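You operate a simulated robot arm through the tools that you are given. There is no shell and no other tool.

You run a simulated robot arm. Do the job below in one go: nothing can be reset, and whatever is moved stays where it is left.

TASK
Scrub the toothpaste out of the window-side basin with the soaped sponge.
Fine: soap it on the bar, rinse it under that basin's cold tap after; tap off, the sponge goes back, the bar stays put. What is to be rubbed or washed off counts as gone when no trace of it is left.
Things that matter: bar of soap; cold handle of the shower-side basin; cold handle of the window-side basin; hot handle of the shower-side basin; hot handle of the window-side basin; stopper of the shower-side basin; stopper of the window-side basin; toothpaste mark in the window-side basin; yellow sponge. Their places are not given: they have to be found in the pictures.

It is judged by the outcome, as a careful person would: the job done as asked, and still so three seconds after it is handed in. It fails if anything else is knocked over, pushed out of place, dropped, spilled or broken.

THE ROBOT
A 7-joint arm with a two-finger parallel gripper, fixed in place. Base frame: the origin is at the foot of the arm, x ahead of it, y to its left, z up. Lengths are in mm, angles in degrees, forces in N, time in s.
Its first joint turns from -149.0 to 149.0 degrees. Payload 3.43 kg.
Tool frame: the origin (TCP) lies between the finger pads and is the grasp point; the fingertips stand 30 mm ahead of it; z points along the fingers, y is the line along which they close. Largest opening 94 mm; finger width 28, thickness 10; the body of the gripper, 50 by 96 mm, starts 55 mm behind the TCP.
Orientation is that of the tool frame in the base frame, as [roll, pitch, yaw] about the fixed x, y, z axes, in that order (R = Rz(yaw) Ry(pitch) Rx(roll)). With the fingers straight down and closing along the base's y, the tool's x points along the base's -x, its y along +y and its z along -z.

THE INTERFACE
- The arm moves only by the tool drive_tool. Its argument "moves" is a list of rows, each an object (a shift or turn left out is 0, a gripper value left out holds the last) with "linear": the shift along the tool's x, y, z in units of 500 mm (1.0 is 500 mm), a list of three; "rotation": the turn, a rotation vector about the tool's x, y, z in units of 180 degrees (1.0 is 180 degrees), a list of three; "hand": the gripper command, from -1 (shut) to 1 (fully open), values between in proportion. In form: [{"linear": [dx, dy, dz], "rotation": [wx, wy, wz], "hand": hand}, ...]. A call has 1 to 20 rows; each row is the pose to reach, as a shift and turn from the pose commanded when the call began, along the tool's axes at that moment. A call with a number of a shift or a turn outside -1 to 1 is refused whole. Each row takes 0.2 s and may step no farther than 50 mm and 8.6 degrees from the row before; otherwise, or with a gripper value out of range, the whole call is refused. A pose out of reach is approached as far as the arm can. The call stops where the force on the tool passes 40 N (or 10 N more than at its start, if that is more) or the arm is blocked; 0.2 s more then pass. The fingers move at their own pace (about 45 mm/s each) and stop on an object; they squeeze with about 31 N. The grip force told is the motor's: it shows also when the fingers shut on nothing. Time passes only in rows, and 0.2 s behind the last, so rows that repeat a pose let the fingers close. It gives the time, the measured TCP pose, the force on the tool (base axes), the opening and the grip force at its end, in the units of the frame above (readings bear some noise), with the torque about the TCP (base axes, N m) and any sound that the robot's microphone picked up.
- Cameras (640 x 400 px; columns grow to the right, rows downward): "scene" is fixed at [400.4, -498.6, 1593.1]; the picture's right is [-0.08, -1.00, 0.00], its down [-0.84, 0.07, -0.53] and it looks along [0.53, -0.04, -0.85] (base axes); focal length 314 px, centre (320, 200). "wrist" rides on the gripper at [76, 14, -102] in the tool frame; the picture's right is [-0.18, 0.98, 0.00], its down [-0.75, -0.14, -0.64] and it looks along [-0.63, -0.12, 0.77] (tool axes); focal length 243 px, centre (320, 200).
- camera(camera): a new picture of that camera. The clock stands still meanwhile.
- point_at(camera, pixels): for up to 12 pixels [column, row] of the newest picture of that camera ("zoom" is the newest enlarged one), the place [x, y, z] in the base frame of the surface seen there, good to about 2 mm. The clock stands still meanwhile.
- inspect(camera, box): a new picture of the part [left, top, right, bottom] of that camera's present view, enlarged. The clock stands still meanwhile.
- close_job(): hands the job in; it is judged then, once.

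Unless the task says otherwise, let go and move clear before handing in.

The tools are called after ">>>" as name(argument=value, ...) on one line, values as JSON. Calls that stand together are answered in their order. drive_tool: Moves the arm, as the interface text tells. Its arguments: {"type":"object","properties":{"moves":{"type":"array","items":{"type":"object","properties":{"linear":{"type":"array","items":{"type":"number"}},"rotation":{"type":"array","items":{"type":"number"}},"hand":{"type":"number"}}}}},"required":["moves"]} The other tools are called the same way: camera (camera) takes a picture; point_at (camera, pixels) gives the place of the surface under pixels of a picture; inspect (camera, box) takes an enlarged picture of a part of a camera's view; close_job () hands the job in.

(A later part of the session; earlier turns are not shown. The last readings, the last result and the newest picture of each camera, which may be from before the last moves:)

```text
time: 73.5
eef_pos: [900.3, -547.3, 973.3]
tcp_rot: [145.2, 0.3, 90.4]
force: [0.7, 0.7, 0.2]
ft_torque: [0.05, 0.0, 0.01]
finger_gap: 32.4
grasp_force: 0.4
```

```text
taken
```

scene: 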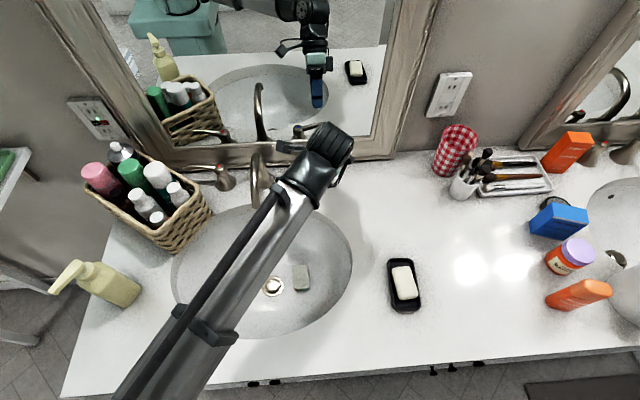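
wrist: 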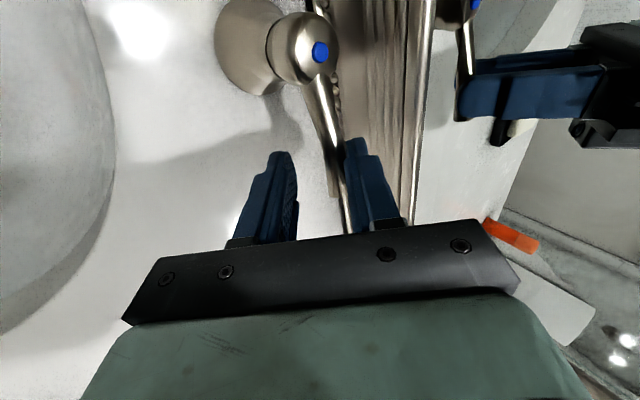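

Force is still about nil; the lever now lies against the rear finger. I pull another 12 mm.

>>> drive_tool(moves=[{"linear": [0, -0.0033, -0.0023]}, {"linear": [0, -0.0066, -0.0046]}, {"linear": [0, -0.0099, -0.0069]}, {"linear": [0, -0.0132, -0.0092]}, {"linear": [0, -0.0165, -0.0115]}, {"linear": [0, -0.0198, -0.0138]}])

>>> camera(camera="wrist")

>>> inspect(camera="scene", box=[220, 130, 380, 250])

```text
time: 74.9
eef_pos: [889.2, -546.7, 973.0]
tcp_rot: [145.0, 0.3, 90.5]
force: [2.4, -0.7, 0.2]
ft_torque: [0.0, -0.08, -0.03]
finger_gap: 33.2
grasp_force: 1.4
```

```text
taken
```

wrist: 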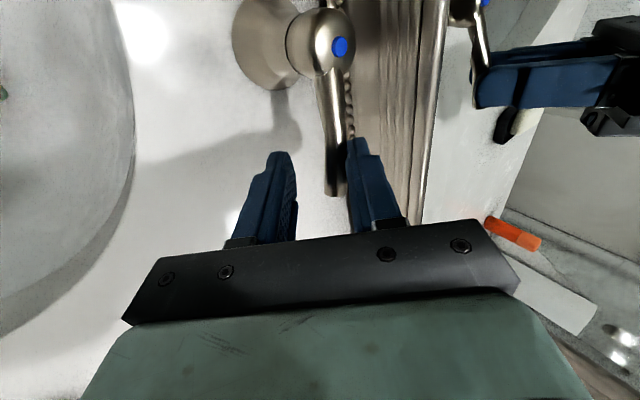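

```text
3.33 times, centred on (300, 190) of scene
```

zoom: 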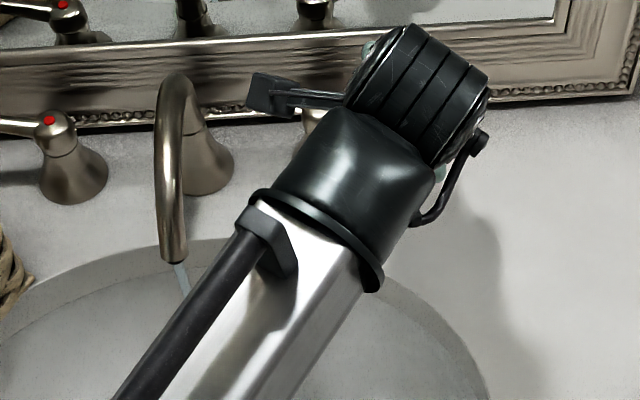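

The lever turned with only ~2.4 N, and a thin bluish stream now shows below the spout at zoom (180,275). I look closer at the stream.

>>> inspect(camera="scene", box=[235, 180, 315, 300])

>>> camera(camera="scene")

```text
3.33 times, centred on (275, 240) of scene
```

zoom: 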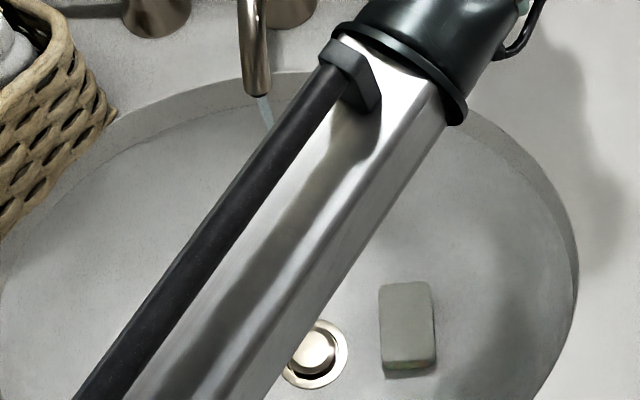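

```text
taken
```

scene: 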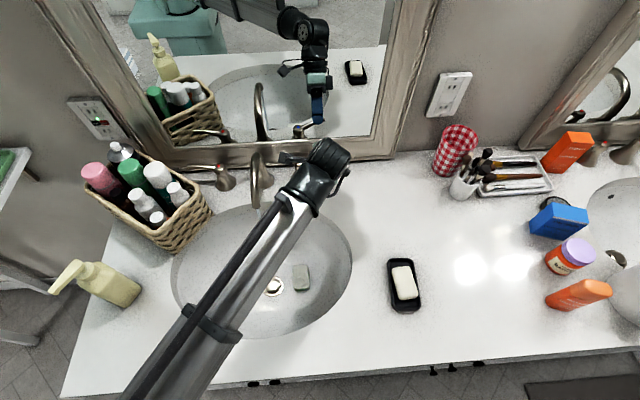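

The stream runs into the basin behind the arm. I open the lever some 20° more by swinging the tool about the hub, so the flow is decent.

>>> drive_tool(moves=[{"linear": [0.004, -0.0042, -0.003], "rotation": [0, -0.009, 0.013]}, {"linear": [0.0085, -0.0087, -0.006], "rotation": [0, -0.018, 0.026]}, {"linear": [0.0135, -0.0136, -0.0095], "rotation": [0, -0.0285, 0.041]}, {"linear": [0.0185, -0.0184, -0.0128], "rotation": [0, -0.039, 0.0563]}, {"linear": [0.0235, -0.0231, -0.0161], "rotation": [0, -0.0497, 0.0715]}, {"linear": [0.0272, -0.0265, -0.0184], "rotation": [0, -0.0575, 0.0827]}, {"linear": [0.03, -0.029, -0.0202], "rotation": [0, -0.0634, 0.0912]}, {"linear": [0.03, -0.029, -0.0202], "rotation": [0, -0.0634, 0.0912]}])

>>> camera(camera="wrist")

>>> camera(camera="scene")

```text
time: 76.7
eef_pos: [870.8, -531.3, 972.4]
tcp_rot: [145.0, 0.4, 70.3]
force: [0.5, -1.0, 1.7]
ft_torque: [-0.02, -0.01, -0.05]
finger_gap: 32.9
grasp_force: 1.0
```

```text
taken
```

wrist: 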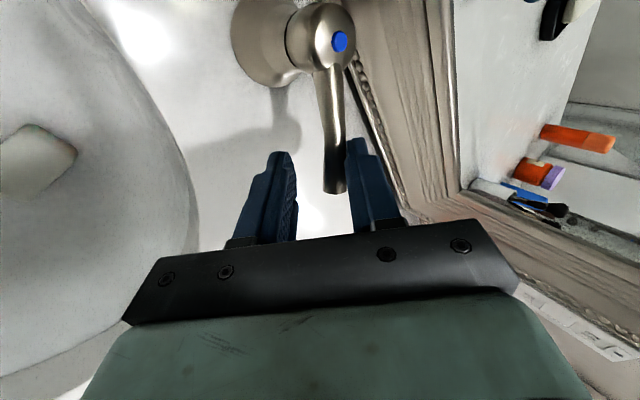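

```text
taken
```

scene: 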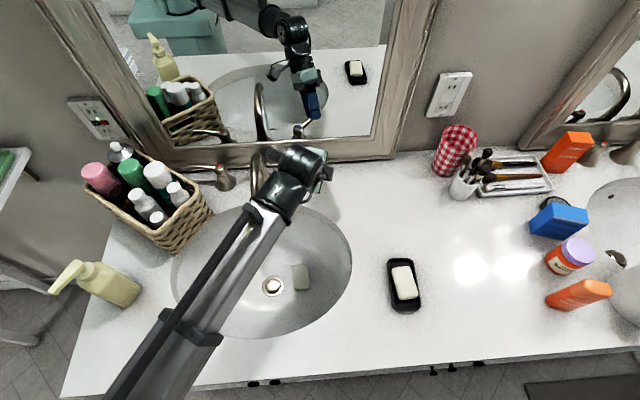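

The lever is now ~37° open. I centre the fingers off the lever by 5 mm and withdraw along the finger axis by 80 mm.

>>> drive_tool(moves=[{"linear": [0, 0.005, 0]}, {"linear": [0, 0.01, 0]}, {"linear": [0, 0.01, -0.008]}, {"linear": [0, 0.01, -0.025]}, {"linear": [0, 0.01, -0.05]}, {"linear": [0, 0.01, -0.08]}, {"linear": [0, 0.01, -0.11]}, {"linear": [0, 0.01, -0.138]}, {"linear": [0, 0.01, -0.155]}, {"linear": [0, 0.01, -0.16]}, {"linear": [0, 0.01, -0.16]}])

>>> camera(camera="wrist")

>>> inspect(camera="scene", box=[220, 90, 380, 210])

```text
time: 79.1
eef_pos: [832.3, -517.4, 1041.8]
tcp_rot: [145.0, 0.2, 70.4]
force: [0.0, 0.7, 0.4]
ft_torque: [0.04, 0.03, -0.02]
finger_gap: 31.9
grasp_force: 0.1
```

```text
taken
```

wrist: 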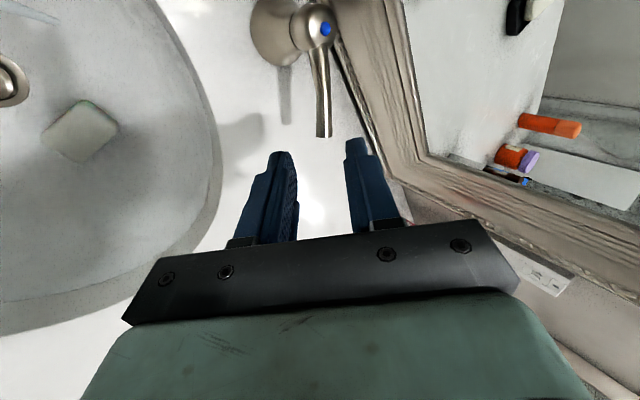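

```text
3.33 times, centred on (300, 150) of scene
```

zoom: 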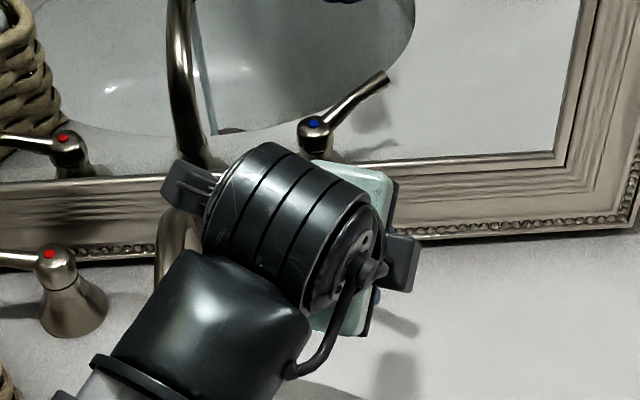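

Mirror view shows the open lever (blue dot at zoom (315,123)) and the stream falling into the basin. I move away, standing the tool upright again at (745,-560,1100).

>>> drive_tool(moves=[{"linear": [-0.003, -0.001, -0.0035], "rotation": [0.004, 0, 0]}, {"linear": [-0.01, -0.003, -0.0125], "rotation": [0.014, 0, 0]}, {"linear": [-0.022, -0.007, -0.0275], "rotation": [0.031, 0, 0]}, {"linear": [-0.037, -0.012, -0.046], "rotation": [0.052, 0, 0]}, {"linear": [-0.053, -0.017, -0.066], "rotation": [0.074, 0, 0]}, {"linear": [-0.069, -0.022, -0.0865], "rotation": [0.097, 0, 0]}, {"linear": [-0.085, -0.027, -0.1065], "rotation": [0.119, 0, 0]}, {"linear": [-0.101, -0.0325, -0.1265], "rotation": [0.142, 0, 0]}, {"linear": [-0.116, -0.037, -0.145], "rotation": [0.1625, 0, 0]}, {"linear": [-0.128, -0.041, -0.16], "rotation": [0.179, 0, 0]}, {"linear": [-0.136, -0.0437, -0.17], "rotation": [0.1905, 0, 0]}, {"linear": [-0.1388, -0.0446, -0.1734], "rotation": [0.1944, 0, 0]}, {"linear": [-0.1388, -0.0446, -0.1734], "rotation": [0.1944, 0, 0]}])

>>> camera(camera="scene")

```text
time: 81.9
eef_pos: [744.6, -559.5, 1099.1]
tcp_rot: [-180.0, 0.2, 70.4]
force: [-0.2, 0.0, 0.4]
ft_torque: [0.01, -0.02, 0.0]
finger_gap: 32.0
grasp_force: 0.1
```

```text
taken
```

scene: 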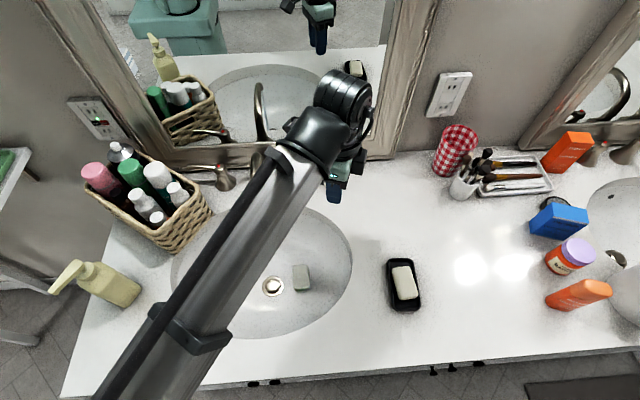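

Upright at (745,-560,1099). I turn the tool back by 110° while shifting back to x≈655, which also clears the view of the stream.

>>> drive_tool(moves=[{"linear": [-0.001, -0.002, 0], "rotation": [0, 0, -0.008]}, {"linear": [-0.003, -0.007, 0], "rotation": [0, 0, -0.025]}, {"linear": [-0.006, -0.016, 0], "rotation": [0, 0, -0.057]}, {"linear": [-0.0095, -0.026, 0], "rotation": [0, 0, -0.094]}, {"linear": [-0.013, -0.0365, 0], "rotation": [0, 0, -0.131]}, {"linear": [-0.0167, -0.047, 0], "rotation": [0, 0, -0.168]}, {"linear": [-0.0203, -0.057, 0], "rotation": [0, 0, -0.205]}, {"linear": [-0.024, -0.0675, 0], "rotation": [0, 0, -0.242]}, {"linear": [-0.0277, -0.0777, 0], "rotation": [0, 0, -0.279]}, {"linear": [-0.0313, -0.088, 0], "rotation": [0, 0, -0.316]}, {"linear": [-0.035, -0.0983, 0], "rotation": [0, 0, -0.353]}, {"linear": [-0.0387, -0.1086, 0], "rotation": [0, 0, -0.39]}, {"linear": [-0.0424, -0.119, 0], "rotation": [0, 0, -0.427]}, {"linear": [-0.046, -0.129, 0], "rotation": [0, 0, -0.464]}, {"linear": [-0.0497, -0.1396, 0], "rotation": [0, 0, -0.501]}, {"linear": [-0.0534, -0.15, 0], "rotation": [0, 0, -0.538]}, {"linear": [-0.057, -0.16, 0], "rotation": [0, 0, -0.572]}, {"linear": [-0.059, -0.166, 0], "rotation": [0, 0, -0.596]}, {"linear": [-0.0604, -0.1696, 0], "rotation": [0, 0, -0.609]}, {"linear": [-0.0604, -0.1696, 0], "rotation": [0, 0, -0.609]}])

>>> camera(camera="scene")

>>> camera(camera="wrist")

```text
time: 86.1
eef_pos: [654.4, -560.0, 1099.7]
tcp_rot: [-179.8, -0.1, -180.0]
force: [0.1, -0.3, -0.3]
ft_torque: [0.01, 0.01, -0.01]
finger_gap: 32.1
grasp_force: 0.1
```

```text
taken
```

scene: 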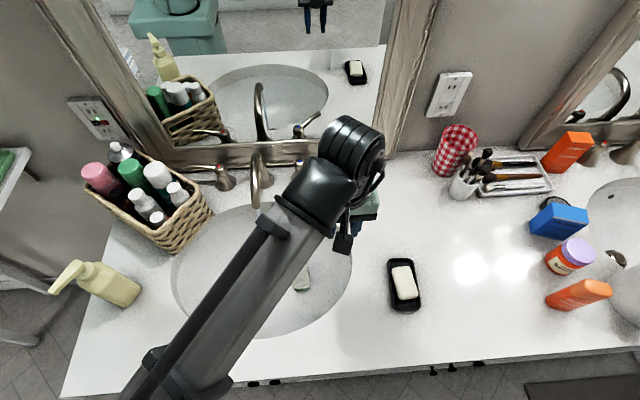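

```text
taken
```

wrist: 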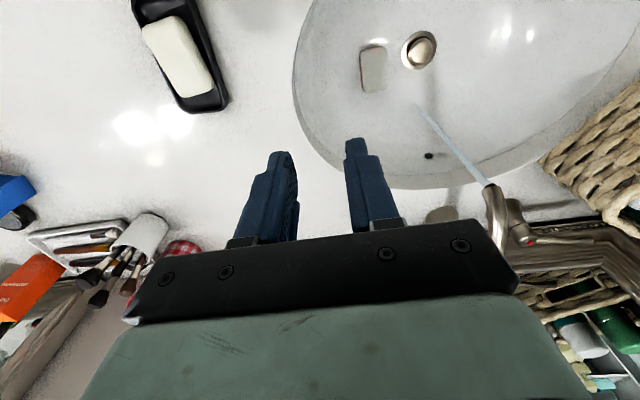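

The wrist view shows the stream from the spout mouth (490,185) to the floor at about (418,105); the sponge is at (373,68). I measure the stream's line and landing spot.

>>> inspect(camera="wrist", box=[340, 20, 540, 200])

>>> point_at(camera="wrist", pixels=[[418, 105], [430, 120], [445, 138], [460, 152], [475, 170], [488, 182], [373, 68], [412, 97], [425, 90], [400, 115]])

```text
2.22 times, centred on (440, 110) of wrist
```

zoom: 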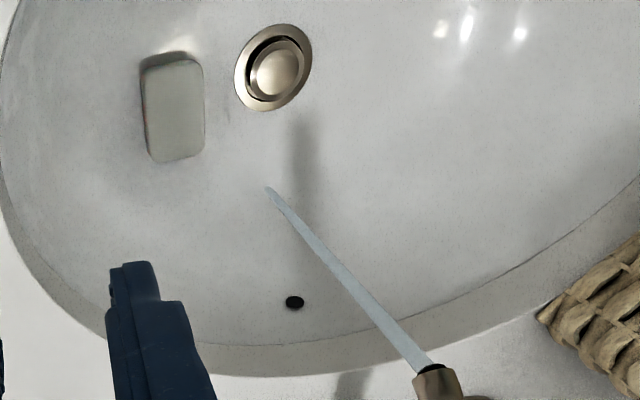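

```text
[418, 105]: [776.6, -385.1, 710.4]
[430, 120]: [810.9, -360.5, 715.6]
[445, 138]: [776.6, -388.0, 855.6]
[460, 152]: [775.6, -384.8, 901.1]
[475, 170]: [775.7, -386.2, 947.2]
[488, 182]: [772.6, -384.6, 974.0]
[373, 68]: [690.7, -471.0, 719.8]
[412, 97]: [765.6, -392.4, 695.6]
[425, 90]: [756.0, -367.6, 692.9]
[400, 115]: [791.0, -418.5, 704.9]
```

The stream falls straight down at (776,-386). I go back above the parked sponge with the 20.4° tilt and fingers at 66 mm.

>>> drive_tool(moves=[{"linear": [-0.002, 0.005, 0.0035], "rotation": [0, -0.003, 0], "hand": 0.4}, {"linear": [-0.006, 0.016, 0.0115], "rotation": [0, -0.01, 0], "hand": 0.4}, {"linear": [-0.014, 0.035, 0.0255], "rotation": [0, -0.022, 0], "hand": 0.4}, {"linear": [-0.023, 0.058, 0.042], "rotation": [0, -0.036, 0], "hand": 0.4}, {"linear": [-0.033, 0.083, 0.06], "rotation": [0, -0.052, 0], "hand": 0.4}, {"linear": [-0.043, 0.108, 0.0785], "rotation": [0, -0.067, 0], "hand": 0.4}, {"linear": [-0.053, 0.133, 0.0965], "rotation": [0, -0.083, 0], "hand": 0.4}, {"linear": [-0.062, 0.157, 0.114], "rotation": [0, -0.098, 0], "hand": 0.4}, {"linear": [-0.069, 0.174, 0.126], "rotation": [0, -0.108, 0], "hand": 0.4}, {"linear": [-0.072, 0.182, 0.132], "rotation": [0, -0.1133, 0], "hand": 0.4}, {"linear": [-0.072, 0.182, 0.132], "rotation": [0, -0.1133, 0], "hand": 0.4}])

```text
time: 88.5
eef_pos: [689.5, -468.7, 1032.8]
tcp_rot: [-179.8, 20.4, -179.9]
force: [-0.9, 0.5, 0.0]
ft_torque: [0.04, 0.0, -0.02]
finger_gap: 66.0
grasp_force: 0.1
```

Now descend 270 mm to just above the sponge.

>>> drive_tool(moves=[{"linear": [0.003, 0, 0.008]}, {"linear": [0.01, 0, 0.027]}, {"linear": [0.022, 0, 0.059]}, {"linear": [0.036, 0, 0.097]}, {"linear": [0.052, 0, 0.14]}, {"linear": [0.068, 0, 0.183]}, {"linear": [0.084, 0, 0.226]}, {"linear": [0.1, 0, 0.269]}, {"linear": [0.116, 0, 0.312]}, {"linear": [0.132, 0, 0.355]}, {"linear": [0.148, 0, 0.398]}, {"linear": [0.163, 0, 0.438]}, {"linear": [0.175, 0, 0.47]}, {"linear": [0.183, 0, 0.492]}, {"linear": [0.1875, 0, 0.503]}, {"linear": [0.1885, 0, 0.506]}])

>>> camera(camera="wrist")

```text
time: 91.9
eef_pos: [689.5, -471.3, 763.6]
tcp_rot: [-179.8, 20.3, -179.8]
force: [0.4, -0.2, 0.3]
ft_torque: [-0.04, 0.02, 0.01]
finger_gap: 65.8
grasp_force: 0.1
```

```text
taken
```

wrist: 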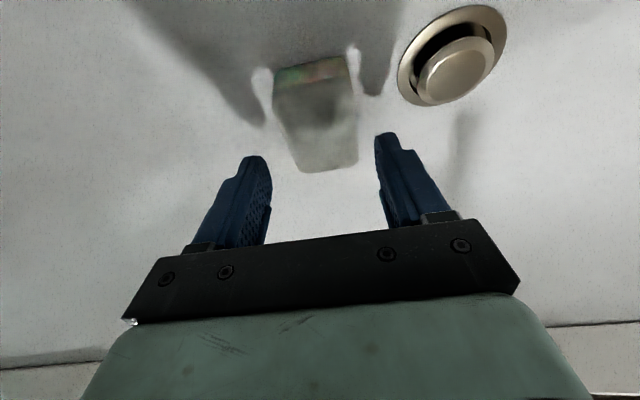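

Aligned over the sponge. I lower the last 30 mm and close the fingers on it.

>>> drive_tool(moves=[{"linear": [0.0025, 0.001, 0.0067]}, {"linear": [0.007, 0.001, 0.0187]}, {"linear": [0.0125, 0.001, 0.0335]}, {"linear": [0.017, 0.001, 0.0456]}, {"linear": [0.0199, 0.001, 0.0534]}, {"linear": [0.0213, 0.001, 0.0571]}, {"linear": [0.0213, 0.001, 0.0571]}, {"linear": [0.0213, 0.001, 0.0571], "hand": -1}, {"linear": [0.0213, 0.001, 0.0571], "hand": -1}, {"linear": [0.0213, 0.001, 0.0571], "hand": -1}, {"linear": [0.0213, 0.001, 0.0571], "hand": -1}, {"linear": [0.0213, 0.001, 0.0571], "hand": -1}, {"linear": [0.0213, 0.001, 0.0571], "hand": -1}])

>>> camera(camera="wrist")

```text
time: 94.7
eef_pos: [689.6, -470.8, 731.8]
tcp_rot: [-179.9, 20.3, -179.9]
force: [0.2, -0.6, -0.3]
ft_torque: [-0.03, 0.02, 0.0]
finger_gap: 41.3
grasp_force: 30.9
```

```text
taken
```

wrist: 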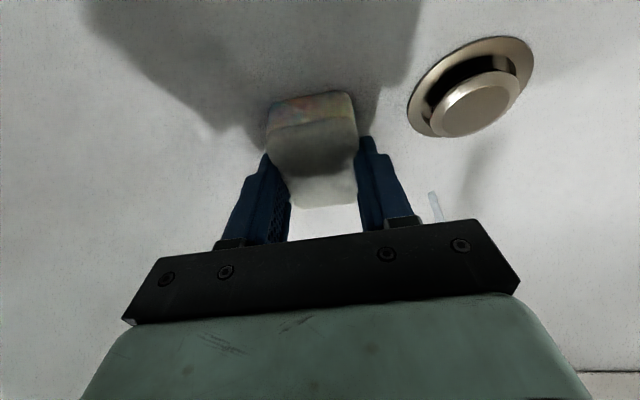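

The sponge is gripped again (41.3 mm, 31 N) and the stream is seen at (435,205). I lift it 43 mm and carry it under the stream so the falling water lands on the sponge just ahead of the fingers.

>>> drive_tool(moves=[{"linear": [-0.003, 0, -0.008]}, {"linear": [-0.01, 0, -0.028]}, {"linear": [-0.02, 0, -0.055]}, {"linear": [-0.027, 0.002, -0.073]}, {"linear": [-0.0318, 0.004, -0.0795]}, {"linear": [-0.0368, 0.012, -0.078]}, {"linear": [-0.0474, 0.0275, -0.0742]}, {"linear": [-0.0615, 0.0475, -0.0687]}, {"linear": [-0.0755, 0.0679, -0.0634]}, {"linear": [-0.0895, 0.0882, -0.0582]}, {"linear": [-0.1035, 0.1085, -0.053]}, {"linear": [-0.1176, 0.129, -0.048]}, {"linear": [-0.13, 0.147, -0.0437]}, {"linear": [-0.14, 0.1605, -0.04]}, {"linear": [-0.1455, 0.168, -0.0378]}, {"linear": [-0.1468, 0.1696, -0.0374]}, {"linear": [-0.1468, 0.1696, -0.0374]}])

>>> camera(camera="scene")

>>> inspect(camera="scene", box=[190, 40, 350, 160])

>>> camera(camera="wrist")

```text
time: 98.3
eef_pos: [752.3, -384.4, 775.2]
tcp_rot: [-179.6, 20.4, -179.9]
force: [0.1, 0.1, -0.3]
ft_torque: [0.0, -0.04, -0.02]
finger_gap: 41.5
grasp_force: 30.9
```

```text
taken
```

scene: 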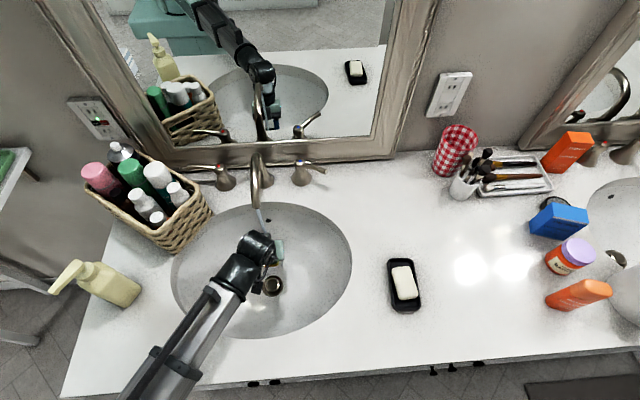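

```text
3.33 times, centred on (270, 100) of scene
```

zoom: 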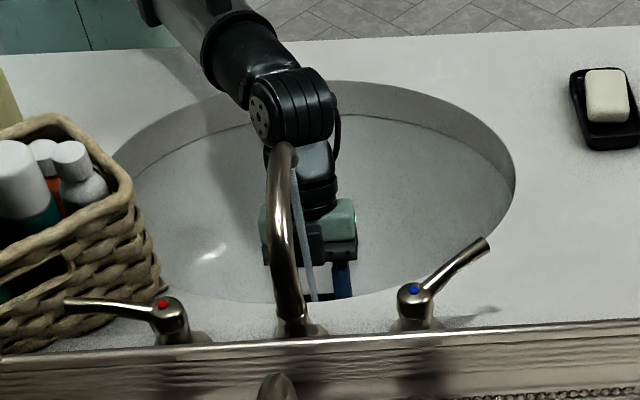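

```text
taken
```

wrist: 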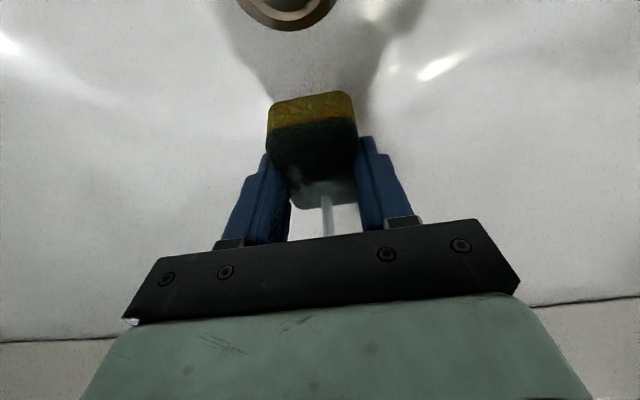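

The sponge already looks green and yellow again at (312,120), with the stream hitting it at (327,205); a greyish patch remains at (320,195). I keep it there, moving it slightly to and fro for several seconds.

>>> drive_tool(moves=[{"linear": [0, 0, 0]}, {"linear": [0, 0.008, 0]}, {"linear": [0, 0.014, 0]}, {"linear": [0, 0.008, 0]}, {"linear": [0, 0, 0]}, {"linear": [0, -0.008, 0]}, {"linear": [0, -0.014, 0]}, {"linear": [0, -0.008, 0]}, {"linear": [0, 0, 0]}, {"linear": [0.0095, 0, -0.0035]}, {"linear": [0.019, 0, -0.007]}, {"linear": [0.0285, 0, -0.0105]}, {"linear": [0.019, 0, -0.007]}, {"linear": [0.0095, 0, -0.0035]}, {"linear": [0, 0, 0]}, {"linear": [-0.008, 0, 0.003]}, {"linear": [-0.016, 0, 0.006]}, {"linear": [-0.008, 0, 0.003]}, {"linear": [0, 0, 0]}, {"linear": [0, 0, 0]}])

>>> camera(camera="wrist")

>>> inspect(camera="wrist", box=[240, 80, 400, 230])

```text
time: 102.5
eef_pos: [752.2, -385.4, 774.0]
tcp_rot: [-179.8, 20.2, -179.9]
force: [-0.1, -0.5, -0.3]
ft_torque: [-0.01, 0.01, -0.01]
finger_gap: 41.6
grasp_force: 31.0
```

```text
taken
```

wrist: 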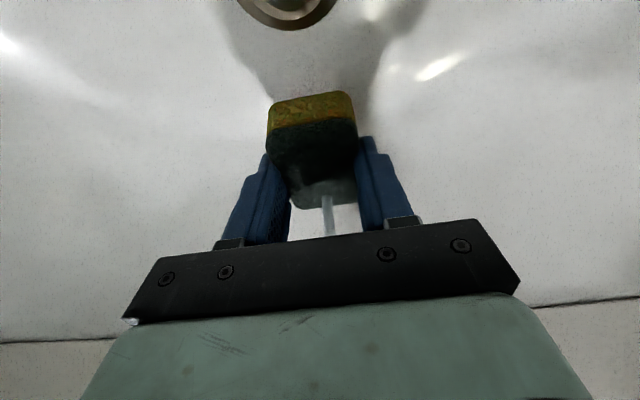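

```text
2.67 times, centred on (320, 155) of wrist
```

zoom: 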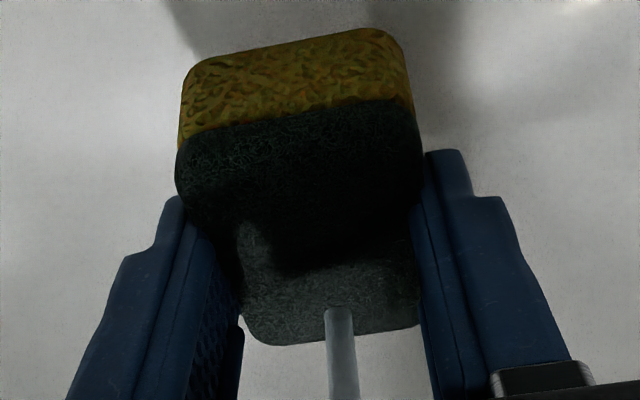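

The sponge's green and yellow texture looks clean; the paler spot is just a lit area by the stream. I hold two more seconds in the stream, then move it aside over the basin to drip off.

>>> drive_tool(moves=[{"linear": [0, 0, 0]}, {"linear": [0.0095, 0.004, -0.0035]}, {"linear": [0.019, 0.004, -0.007]}, {"linear": [0.0095, -0.004, -0.0035]}, {"linear": [0, -0.004, 0]}, {"linear": [-0.008, 0, 0.003]}, {"linear": [0, 0, 0]}, {"linear": [0.004, -0.005, -0.0015]}, {"linear": [0.0116, -0.015, -0.0043]}, {"linear": [0.025, -0.032, -0.0093]}, {"linear": [0.041, -0.053, -0.0153]}, {"linear": [0.058, -0.074, -0.0215]}, {"linear": [0.075, -0.095, -0.0275]}, {"linear": [0.091, -0.116, -0.0335]}, {"linear": [0.104, -0.132, -0.0385]}, {"linear": [0.113, -0.144, -0.042]}, {"linear": [0.1164, -0.148, -0.043]}, {"linear": [0.1164, -0.148, -0.043]}, {"linear": [0.1164, -0.148, -0.043]}, {"linear": [0.1164, -0.148, -0.043]}])

>>> camera(camera="wrist")

>>> inspect(camera="wrist", box=[240, 60, 400, 230])

```text
time: 106.7
eef_pos: [689.4, -458.9, 775.6]
tcp_rot: [-179.7, 20.3, -179.8]
force: [0.1, -0.3, 0.1]
ft_torque: [0.03, 0.02, -0.01]
finger_gap: 41.6
grasp_force: 30.6
```

```text
taken
```

wrist: 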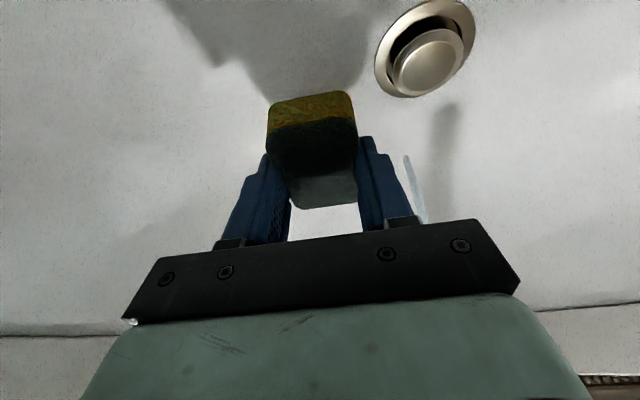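

```text
2.35 times, centred on (320, 145) of wrist
```

zoom: 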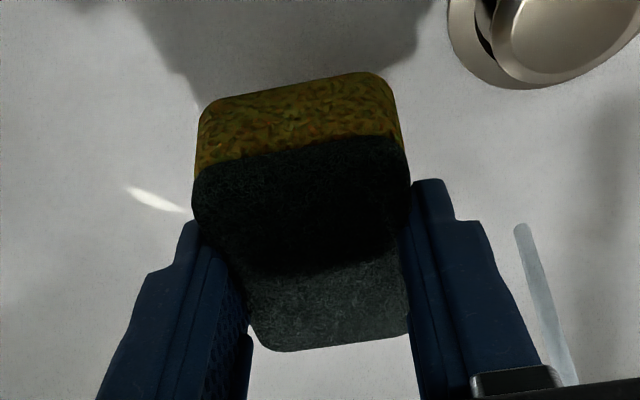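

The sponge is clear of soap (the paler part is just lit). I let it drip a moment and then lift it straight up to z≈1015.

>>> drive_tool(moves=[{"linear": [0, 0, 0]}, {"linear": [0, 0, 0]}, {"linear": [0, 0, 0]}, {"linear": [0, 0, 0]}, {"linear": [-0.003, 0, -0.008]}, {"linear": [-0.01, 0, -0.027]}, {"linear": [-0.021, 0, -0.056]}, {"linear": [-0.035, 0, -0.094]}, {"linear": [-0.05, 0, -0.135]}, {"linear": [-0.066, 0, -0.178]}, {"linear": [-0.082, 0, -0.221]}, {"linear": [-0.098, 0, -0.264]}, {"linear": [-0.114, 0, -0.308]}, {"linear": [-0.13, 0, -0.351]}, {"linear": [-0.145, 0, -0.391]}, {"linear": [-0.157, 0, -0.424]}, {"linear": [-0.164, 0, -0.443]}, {"linear": [-0.1666, 0, -0.45]}, {"linear": [-0.1666, 0, -0.45]}])

>>> camera(camera="scene")

>>> inspect(camera="scene", box=[220, 0, 340, 140])

```text
time: 110.7
eef_pos: [689.7, -457.8, 1015.0]
tcp_rot: [-179.7, 20.2, -180.0]
force: [-0.1, -0.2, 0.3]
ft_torque: [-0.01, 0.01, 0.03]
finger_gap: 41.6
grasp_force: 31.0
```

```text
taken
```

scene: 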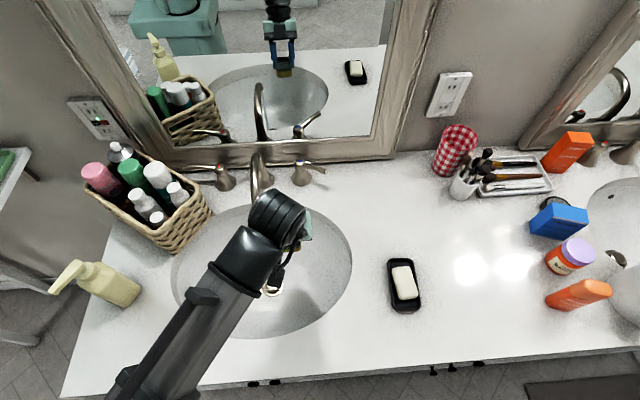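

```text
2.86 times, centred on (280, 70) of scene
```

zoom: 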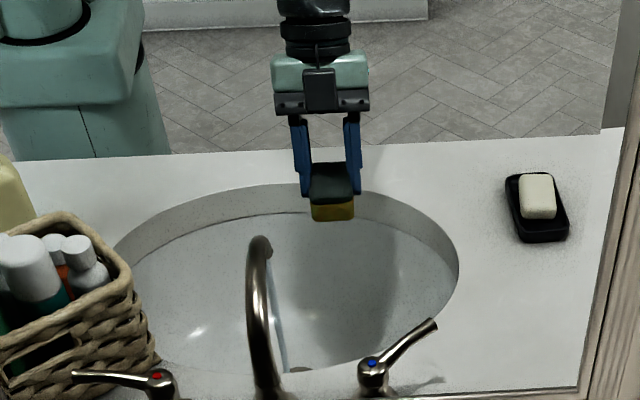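

The mirror confirms a clean green/yellow sponge. I carry it back over its place at (571,-841), passing at z≈1010 well above the soap.

>>> drive_tool(moves=[{"linear": [0.0018, -0.0057, -0.0004]}, {"linear": [0.0074, -0.0228, -0.0018]}, {"linear": [0.0185, -0.057, -0.0044]}, {"linear": [0.0333, -0.1025, -0.0079]}, {"linear": [0.048, -0.1481, -0.0115]}, {"linear": [0.0628, -0.1937, -0.015]}, {"linear": [0.0776, -0.2392, -0.0185]}, {"linear": [0.0924, -0.2848, -0.0221]}, {"linear": [0.1072, -0.3303, -0.0256]}, {"linear": [0.1219, -0.3759, -0.0291]}, {"linear": [0.1367, -0.4215, -0.0326]}, {"linear": [0.1515, -0.467, -0.0362]}, {"linear": [0.1663, -0.5126, -0.0397]}, {"linear": [0.1811, -0.5581, -0.0432]}, {"linear": [0.1958, -0.6037, -0.0468]}, {"linear": [0.2106, -0.6493, -0.0503]}, {"linear": [0.2254, -0.6948, -0.0538]}, {"linear": [0.2365, -0.729, -0.0565]}, {"linear": [0.2439, -0.7518, -0.0582]}, {"linear": [0.2488, -0.767, -0.0594]}])

>>> camera(camera="wrist")

>>> camera(camera="scene")

```text
time: 114.9
eef_pos: [562.0, -841.0, 1001.9]
tcp_rot: [-179.7, 20.3, -179.9]
force: [0.1, -0.2, -0.8]
ft_torque: [0.0, -0.01, 0.01]
finger_gap: 42.0
grasp_force: 30.9
```

```text
taken
```

wrist: 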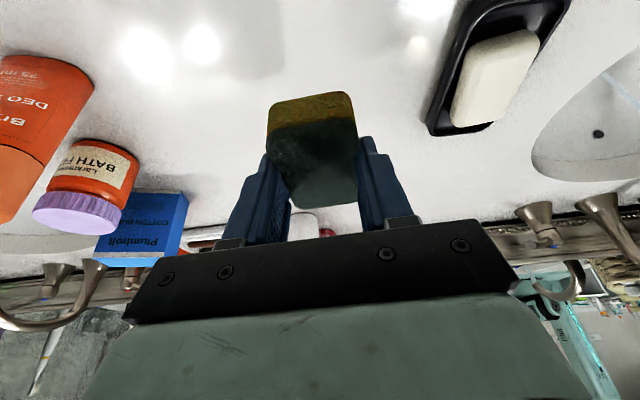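

```text
taken
```

scene: 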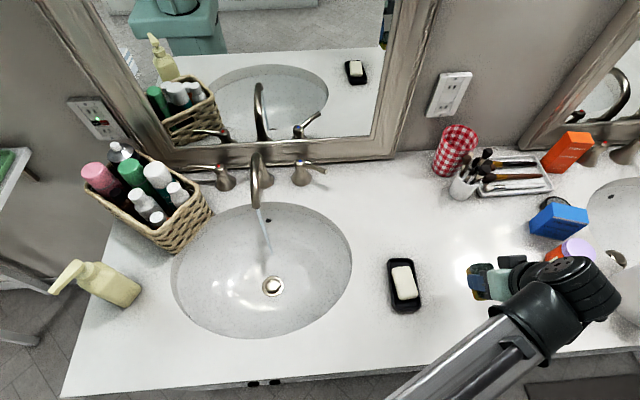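

The basin is in clear view now; I inspect it for any remaining trace, and lower the sponge 72 mm toward its place.

>>> inspect(camera="scene", box=[240, 250, 330, 310])

>>> drive_tool(moves=[{"linear": [0.002, 0, 0.006]}, {"linear": [0.007, 0, 0.019]}, {"linear": [0.014, 0, 0.038]}, {"linear": [0.022, 0, 0.06]}, {"linear": [0.03, 0, 0.082]}, {"linear": [0.038, 0, 0.103]}, {"linear": [0.0445, 0, 0.12]}, {"linear": [0.0485, 0, 0.131]}, {"linear": [0.05, 0, 0.135]}, {"linear": [0.05, 0, 0.135]}])

```text
6.67 times, centred on (285, 280) of scene
```

zoom: 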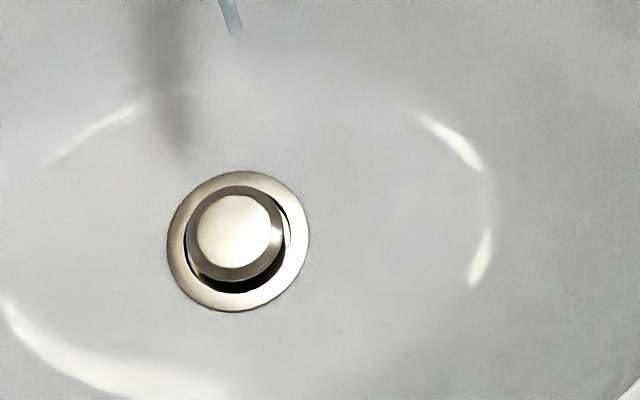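

```text
time: 117.1
eef_pos: [564.4, -842.9, 929.1]
tcp_rot: [-179.7, 20.3, -180.0]
force: [-0.4, -0.6, -0.6]
ft_torque: [0.01, 0.0, -0.02]
finger_gap: 41.6
grasp_force: 30.6
```

The basin floor shows no trace of toothpaste and the stopper is unchanged. The sponge is at z 929; I lower 7 mm in small steps.

>>> drive_tool(moves=[{"linear": [0.0008, 0, 0.0019]}, {"linear": [0.0014, 0, 0.0038]}, {"linear": [0.0021, 0, 0.0056]}, {"linear": [0.0028, 0, 0.0075]}, {"linear": [0.0035, 0, 0.0094]}, {"linear": [0.0042, 0, 0.0113]}, {"linear": [0.0049, 0, 0.0131]}])

>>> camera(camera="wrist")

```text
time: 118.7
eef_pos: [562.9, -842.0, 922.5]
tcp_rot: [-179.7, 20.4, -179.9]
force: [-0.3, 0.1, 0.6]
ft_torque: [0.03, -0.04, 0.0]
finger_gap: 41.4
grasp_force: 30.8
```

```text
taken
```

wrist: 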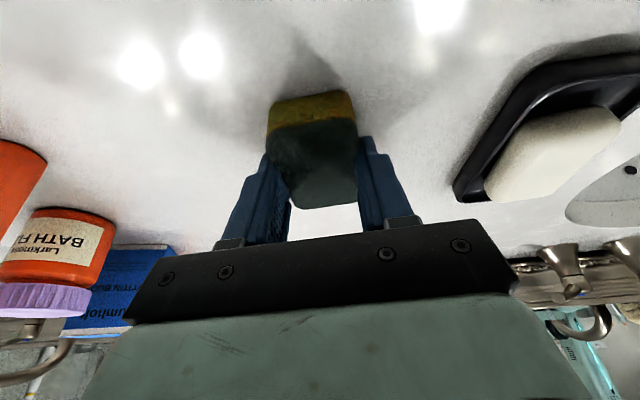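

Nearly touching; I lower 1.5 mm more to seat it.

>>> drive_tool(moves=[{"linear": [0.0004, 0, 0.001]}, {"linear": [0.0007, 0, 0.0019]}, {"linear": [0.001, 0, 0.0028]}, {"linear": [0.001, 0, 0.0028]}])

```text
time: 119.7
eef_pos: [561.7, -841.6, 920.7]
tcp_rot: [-179.7, 20.4, -179.9]
force: [0.1, 0.6, 4.2]
ft_torque: [0.06, 0.1, -0.01]
finger_gap: 41.7
grasp_force: 30.8
```

Contact at 4 N, at the same place as where I picked it up. I open the fingers.

>>> drive_tool(moves=[{"linear": [0, 0, 0], "hand": -0.05}, {"linear": [0, 0, 0], "hand": 0.1}, {"linear": [0, 0, 0], "hand": 0.4}, {"linear": [0, 0, 0], "hand": 0.7}, {"linear": [0, 0, 0], "hand": 0.9}, {"linear": [0, 0, 0], "hand": 0.9}, {"linear": [0, 0, 0], "hand": 0.9}])

>>> camera(camera="wrist")

```text
time: 121.3
eef_pos: [562.0, -841.9, 921.2]
tcp_rot: [-179.6, 20.3, -179.9]
force: [-0.4, 0.0, 0.2]
ft_torque: [0.04, 0.0, 0.0]
finger_gap: 89.2
grasp_force: 0.0
```

```text
taken
```

wrist: 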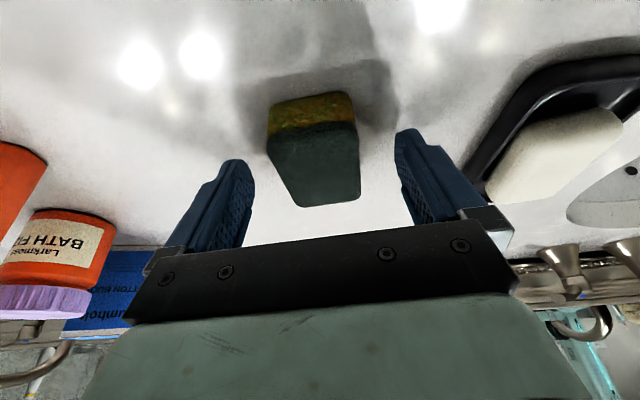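

The sponge stands free between the fingers. I rise vertically 130 mm.

>>> drive_tool(moves=[{"linear": [-0.003, 0, -0.008]}, {"linear": [-0.01, 0, -0.027]}, {"linear": [-0.02, 0, -0.055]}, {"linear": [-0.034, 0, -0.092]}, {"linear": [-0.05, 0, -0.135]}, {"linear": [-0.065, 0, -0.176]}, {"linear": [-0.078, 0, -0.211]}, {"linear": [-0.087, 0, -0.235]}, {"linear": [-0.0902, 0, -0.2438]}, {"linear": [-0.0902, 0, -0.2438]}])

>>> camera(camera="scene")

>>> inspect(camera="wrist", box=[220, 0, 420, 130])

```text
time: 123.5
eef_pos: [563.1, -841.5, 1051.5]
tcp_rot: [-179.8, 20.2, -179.9]
force: [-0.3, -0.3, 0.5]
ft_torque: [-0.01, 0.01, 0.01]
finger_gap: 89.2
grasp_force: 0.0
```

```text
taken
```

scene: 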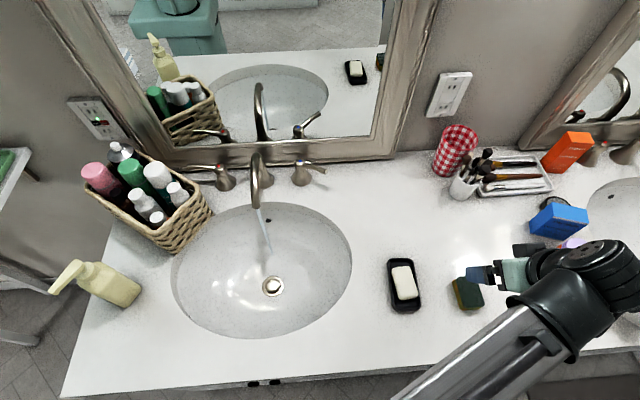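

```text
3.08 times, centred on (320, 65) of wrist
```

zoom: 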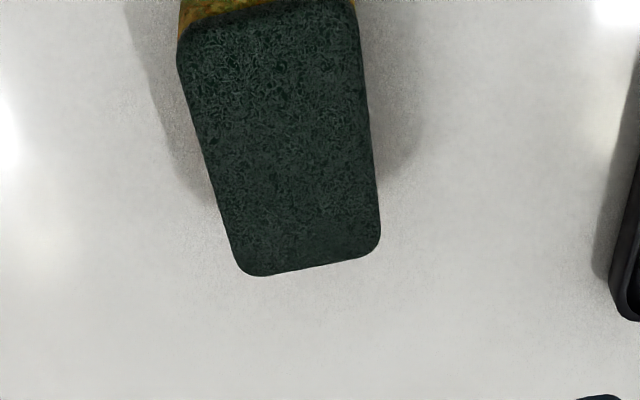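

The sponge is back home and clean, the soap bar is in its dish. Now for closing the tap: I measure the lever's present position.

>>> inspect(camera="scene", box=[270, 140, 350, 200])

>>> point_at(camera="zoom", pixels=[[250, 180], [290, 185], [320, 195], [350, 205], [380, 215], [410, 228], [430, 236], [440, 245]])

```text
6.67 times, centred on (310, 170) of scene
```

zoom: 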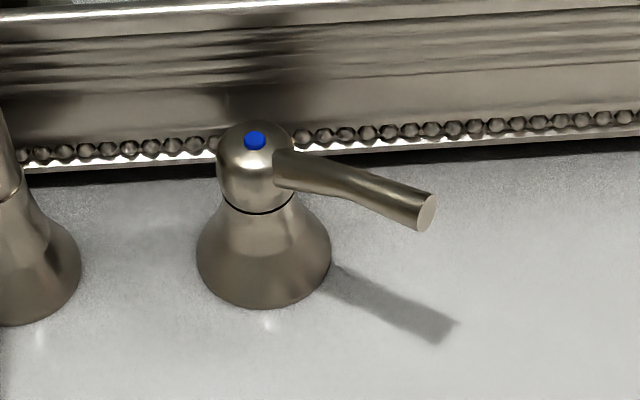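

```text
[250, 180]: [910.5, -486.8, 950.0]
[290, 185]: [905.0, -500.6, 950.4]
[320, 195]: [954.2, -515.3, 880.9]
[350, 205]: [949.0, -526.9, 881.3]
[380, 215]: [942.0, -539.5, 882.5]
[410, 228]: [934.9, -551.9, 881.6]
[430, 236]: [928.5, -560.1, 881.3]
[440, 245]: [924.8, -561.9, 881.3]
```

>>> point_at(camera="zoom", pixels=[[255, 140], [290, 165], [320, 172], [350, 180], [380, 190], [400, 200], [415, 205], [427, 212], [428, 225]])

```text
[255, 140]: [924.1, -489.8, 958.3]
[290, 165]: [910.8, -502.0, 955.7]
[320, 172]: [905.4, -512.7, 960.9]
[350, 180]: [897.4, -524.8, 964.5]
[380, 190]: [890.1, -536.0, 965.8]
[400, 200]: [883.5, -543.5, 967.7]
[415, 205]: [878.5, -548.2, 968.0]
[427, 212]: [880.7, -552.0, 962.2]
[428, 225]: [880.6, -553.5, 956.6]
```

The lever now points to (880,-553) from its hub (924,-489), i.e. about 35° open. I go back to the waiting point (745,-560,1100), upright, with fingers at 32 mm.

>>> drive_tool(moves=[{"linear": [-0.0045, 0.0068, 0.0004], "rotation": [0, 0.0013, 0], "hand": -0.32}, {"linear": [-0.0154, 0.0231, 0.0014], "rotation": [0, 0.0046, 0], "hand": -0.32}, {"linear": [-0.0356, 0.0535, 0.0033], "rotation": [0, 0.0107, 0], "hand": -0.32}, {"linear": [-0.06, 0.0901, 0.0055], "rotation": [0, 0.018, 0], "hand": -0.32}, {"linear": [-0.0844, 0.1267, 0.0078], "rotation": [0, 0.0252, 0], "hand": -0.32}, {"linear": [-0.1088, 0.1633, 0.01], "rotation": [0, 0.0325, 0], "hand": -0.32}, {"linear": [-0.1331, 0.1999, 0.0123], "rotation": [0, 0.0398, 0], "hand": -0.32}, {"linear": [-0.1575, 0.2365, 0.0145], "rotation": [0, 0.0471, 0], "hand": -0.32}, {"linear": [-0.1819, 0.2731, 0.0168], "rotation": [0, 0.0544, 0], "hand": -0.32}, {"linear": [-0.2063, 0.3097, 0.019], "rotation": [0, 0.0617, 0], "hand": -0.32}, {"linear": [-0.2306, 0.3462, 0.0213], "rotation": [0, 0.069, 0], "hand": -0.32}, {"linear": [-0.255, 0.3828, 0.0235], "rotation": [0, 0.0763, 0], "hand": -0.32}, {"linear": [-0.2798, 0.42, 0.0258], "rotation": [0, 0.0837, 0], "hand": -0.32}, {"linear": [-0.3041, 0.4566, 0.0281], "rotation": [0, 0.091, 0], "hand": -0.32}, {"linear": [-0.3285, 0.4932, 0.0303], "rotation": [0, 0.0983, 0], "hand": -0.32}, {"linear": [-0.3506, 0.5264, 0.0324], "rotation": [0, 0.1049, 0], "hand": -0.32}, {"linear": [-0.3638, 0.5461, 0.0336], "rotation": [0, 0.1088, 0], "hand": -0.32}, {"linear": [-0.375, 0.563, 0.0346], "rotation": [0, 0.1122, 0], "hand": -0.32}, {"linear": [-0.375, 0.563, 0.0346], "rotation": [0, 0.1122, 0], "hand": -0.32}])

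```text
time: 127.5
eef_pos: [746.0, -560.6, 1099.3]
tcp_rot: [-179.8, 0.1, -180.0]
force: [0.7, 0.1, -0.3]
ft_torque: [-0.01, -0.02, 0.01]
finger_gap: 31.7
grasp_force: 0.0
```

At the waiting point. I turn the tool 125° about its axis so the fingers will straddle the lever in its open position (yaw ≈ 55°).

>>> drive_tool(moves=[{"rotation": [0, 0, 0.008]}, {"rotation": [0, 0, 0.03]}, {"rotation": [0, 0, 0.068]}, {"rotation": [0, 0, 0.11]}, {"rotation": [0, 0, 0.152]}, {"rotation": [0, 0, 0.194]}, {"rotation": [0, 0, 0.236]}, {"rotation": [0, 0, 0.278]}, {"rotation": [0, 0, 0.32]}, {"rotation": [0, 0, 0.362]}, {"rotation": [0, 0, 0.404]}, {"rotation": [0, 0, 0.446]}, {"rotation": [0, 0, 0.488]}, {"rotation": [0, 0, 0.53]}, {"rotation": [0, 0, 0.572]}, {"rotation": [0, 0, 0.614]}, {"rotation": [0, 0, 0.65]}, {"rotation": [0, 0, 0.676]}, {"rotation": [0, 0, 0.69]}, {"rotation": [0, 0, 0.694]}])

```text
time: 131.7
eef_pos: [745.6, -560.7, 1099.5]
tcp_rot: [179.8, 0.1, 55.0]
force: [0.1, 0.0, 0.3]
ft_torque: [0.02, 0.02, 0.0]
finger_gap: 31.9
grasp_force: 0.0
```

Turned to yaw 55°. I move to the pre-insertion pose (854,-507,1030), tilting 35° along the lever's normal.

>>> drive_tool(moves=[{"linear": [0.0042, 0.0023, 0.0028], "rotation": [-0.0039, 0, 0]}, {"linear": [0.0148, 0.0081, 0.0098], "rotation": [-0.0136, 0, 0]}, {"linear": [0.0328, 0.0179, 0.0217], "rotation": [-0.0301, 0, 0]}, {"linear": [0.053, 0.0289, 0.035], "rotation": [-0.0486, 0, 0]}, {"linear": [0.0741, 0.0404, 0.0489], "rotation": [-0.068, 0, 0]}, {"linear": [0.0953, 0.0519, 0.0629], "rotation": [-0.0875, 0, 0]}, {"linear": [0.1165, 0.0635, 0.0769], "rotation": [-0.1069, 0, 0]}, {"linear": [0.1377, 0.075, 0.0909], "rotation": [-0.1264, 0, 0]}, {"linear": [0.1589, 0.0866, 0.1049], "rotation": [-0.1458, 0, 0]}, {"linear": [0.18, 0.0981, 0.1188], "rotation": [-0.1652, 0, 0]}, {"linear": [0.197, 0.1073, 0.13], "rotation": [-0.1808, 0, 0]}, {"linear": [0.2076, 0.1131, 0.137], "rotation": [-0.1905, 0, 0]}, {"linear": [0.2118, 0.1154, 0.1398], "rotation": [-0.1944, 0, 0]}, {"linear": [0.2118, 0.1154, 0.1398], "rotation": [-0.1944, 0, 0]}])

>>> camera(camera="wrist")

>>> camera(camera="scene")

```text
time: 134.7
eef_pos: [853.1, -505.4, 1029.2]
tcp_rot: [144.7, 0.1, 55.2]
force: [-0.5, -0.1, 0.4]
ft_torque: [-0.01, -0.03, 0.01]
finger_gap: 32.0
grasp_force: 0.1
```

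```text
taken
```

wrist: 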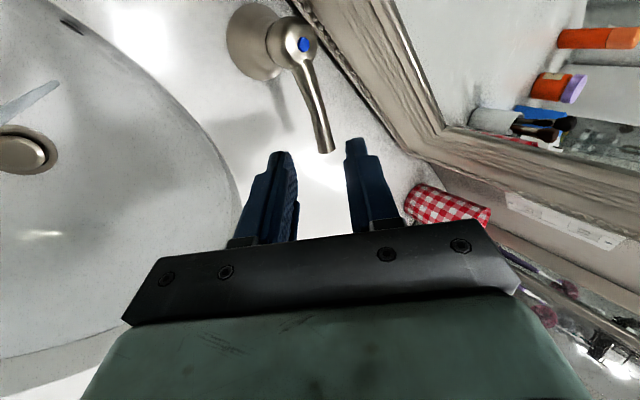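

```text
taken
```

scene: 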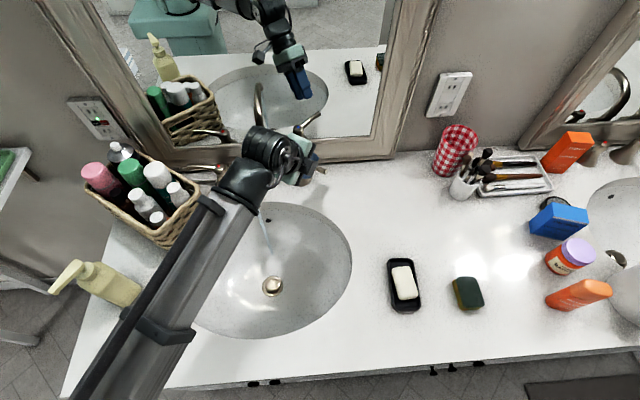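

The lever lies centred between the fingers (hub (303,45), tip (325,150)). I advance 70 mm along the fingers to straddle it.

>>> drive_tool(moves=[{"linear": [0, 0, 0.006]}, {"linear": [0, 0, 0.02]}, {"linear": [0, 0, 0.04]}, {"linear": [0, 0, 0.062]}, {"linear": [0, 0, 0.084]}, {"linear": [0, 0, 0.106]}, {"linear": [0, 0, 0.124]}, {"linear": [0, 0, 0.136]}, {"linear": [0, 0, 0.14]}])

>>> camera(camera="wrist")

```text
time: 136.7
eef_pos: [886.6, -530.7, 970.9]
tcp_rot: [144.9, 0.1, 55.1]
force: [0.3, -0.6, 1.4]
ft_torque: [-0.03, 0.02, 0.01]
finger_gap: 32.1
grasp_force: 0.1
```

```text
taken
```

wrist: 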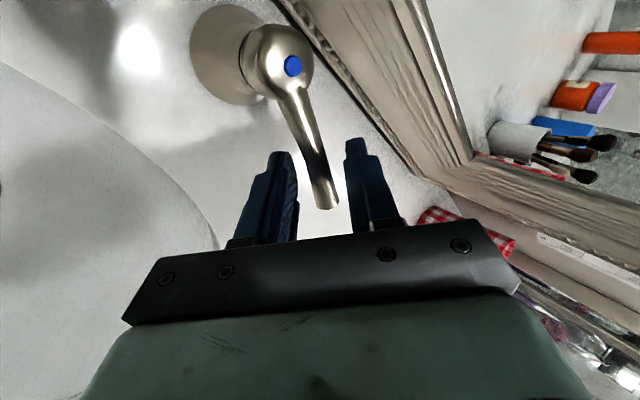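

The fingers straddle the lever. I swing the tool 35° back about the hub toward the closed position.

>>> drive_tool(moves=[{"linear": [-0.0004, 0.007, 0.0049], "rotation": [0, 0.014, -0.0199]}, {"linear": [-0.0008, 0.014, 0.0098], "rotation": [0, 0.0279, -0.0398]}, {"linear": [0.0002, 0.021, 0.0147], "rotation": [0, 0.0419, -0.0597]}, {"linear": [0.0012, 0.028, 0.0196], "rotation": [0, 0.0558, -0.0796]}, {"linear": [0.0034, 0.0347, 0.0243], "rotation": [0, 0.0698, -0.0995]}, {"linear": [0.0056, 0.0414, 0.029], "rotation": [0, 0.0837, -0.1194]}, {"linear": [0.009, 0.0478, 0.0335], "rotation": [0, 0.0977, -0.1393]}, {"linear": [0.0124, 0.0542, 0.038], "rotation": [0, 0.1116, -0.1592]}, {"linear": [0.0124, 0.0542, 0.038], "rotation": [0, 0.1116, -0.1592]}])

>>> camera(camera="wrist")

>>> camera(camera="scene")

```text
time: 138.7
eef_pos: [916.0, -544.1, 972.5]
tcp_rot: [145.0, 0.2, 90.1]
force: [-1.2, -1.2, -1.1]
ft_torque: [0.0, 0.02, 0.03]
finger_gap: 32.6
grasp_force: 0.9
```

```text
taken
```

wrist: 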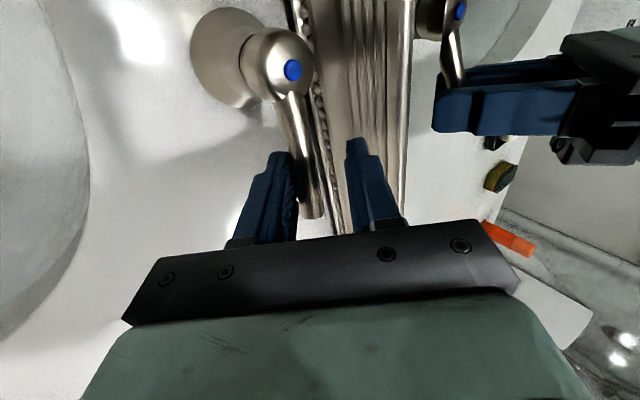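

```text
taken
```

scene: 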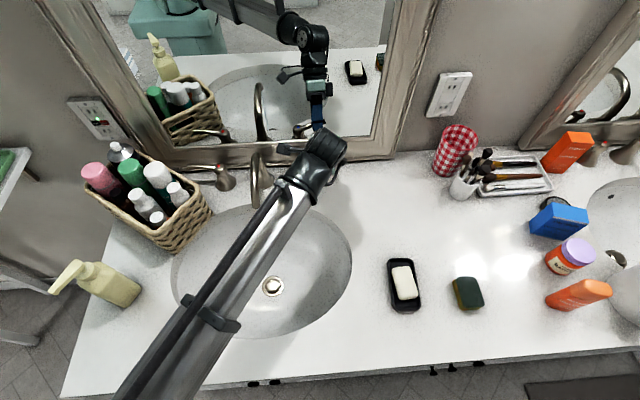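

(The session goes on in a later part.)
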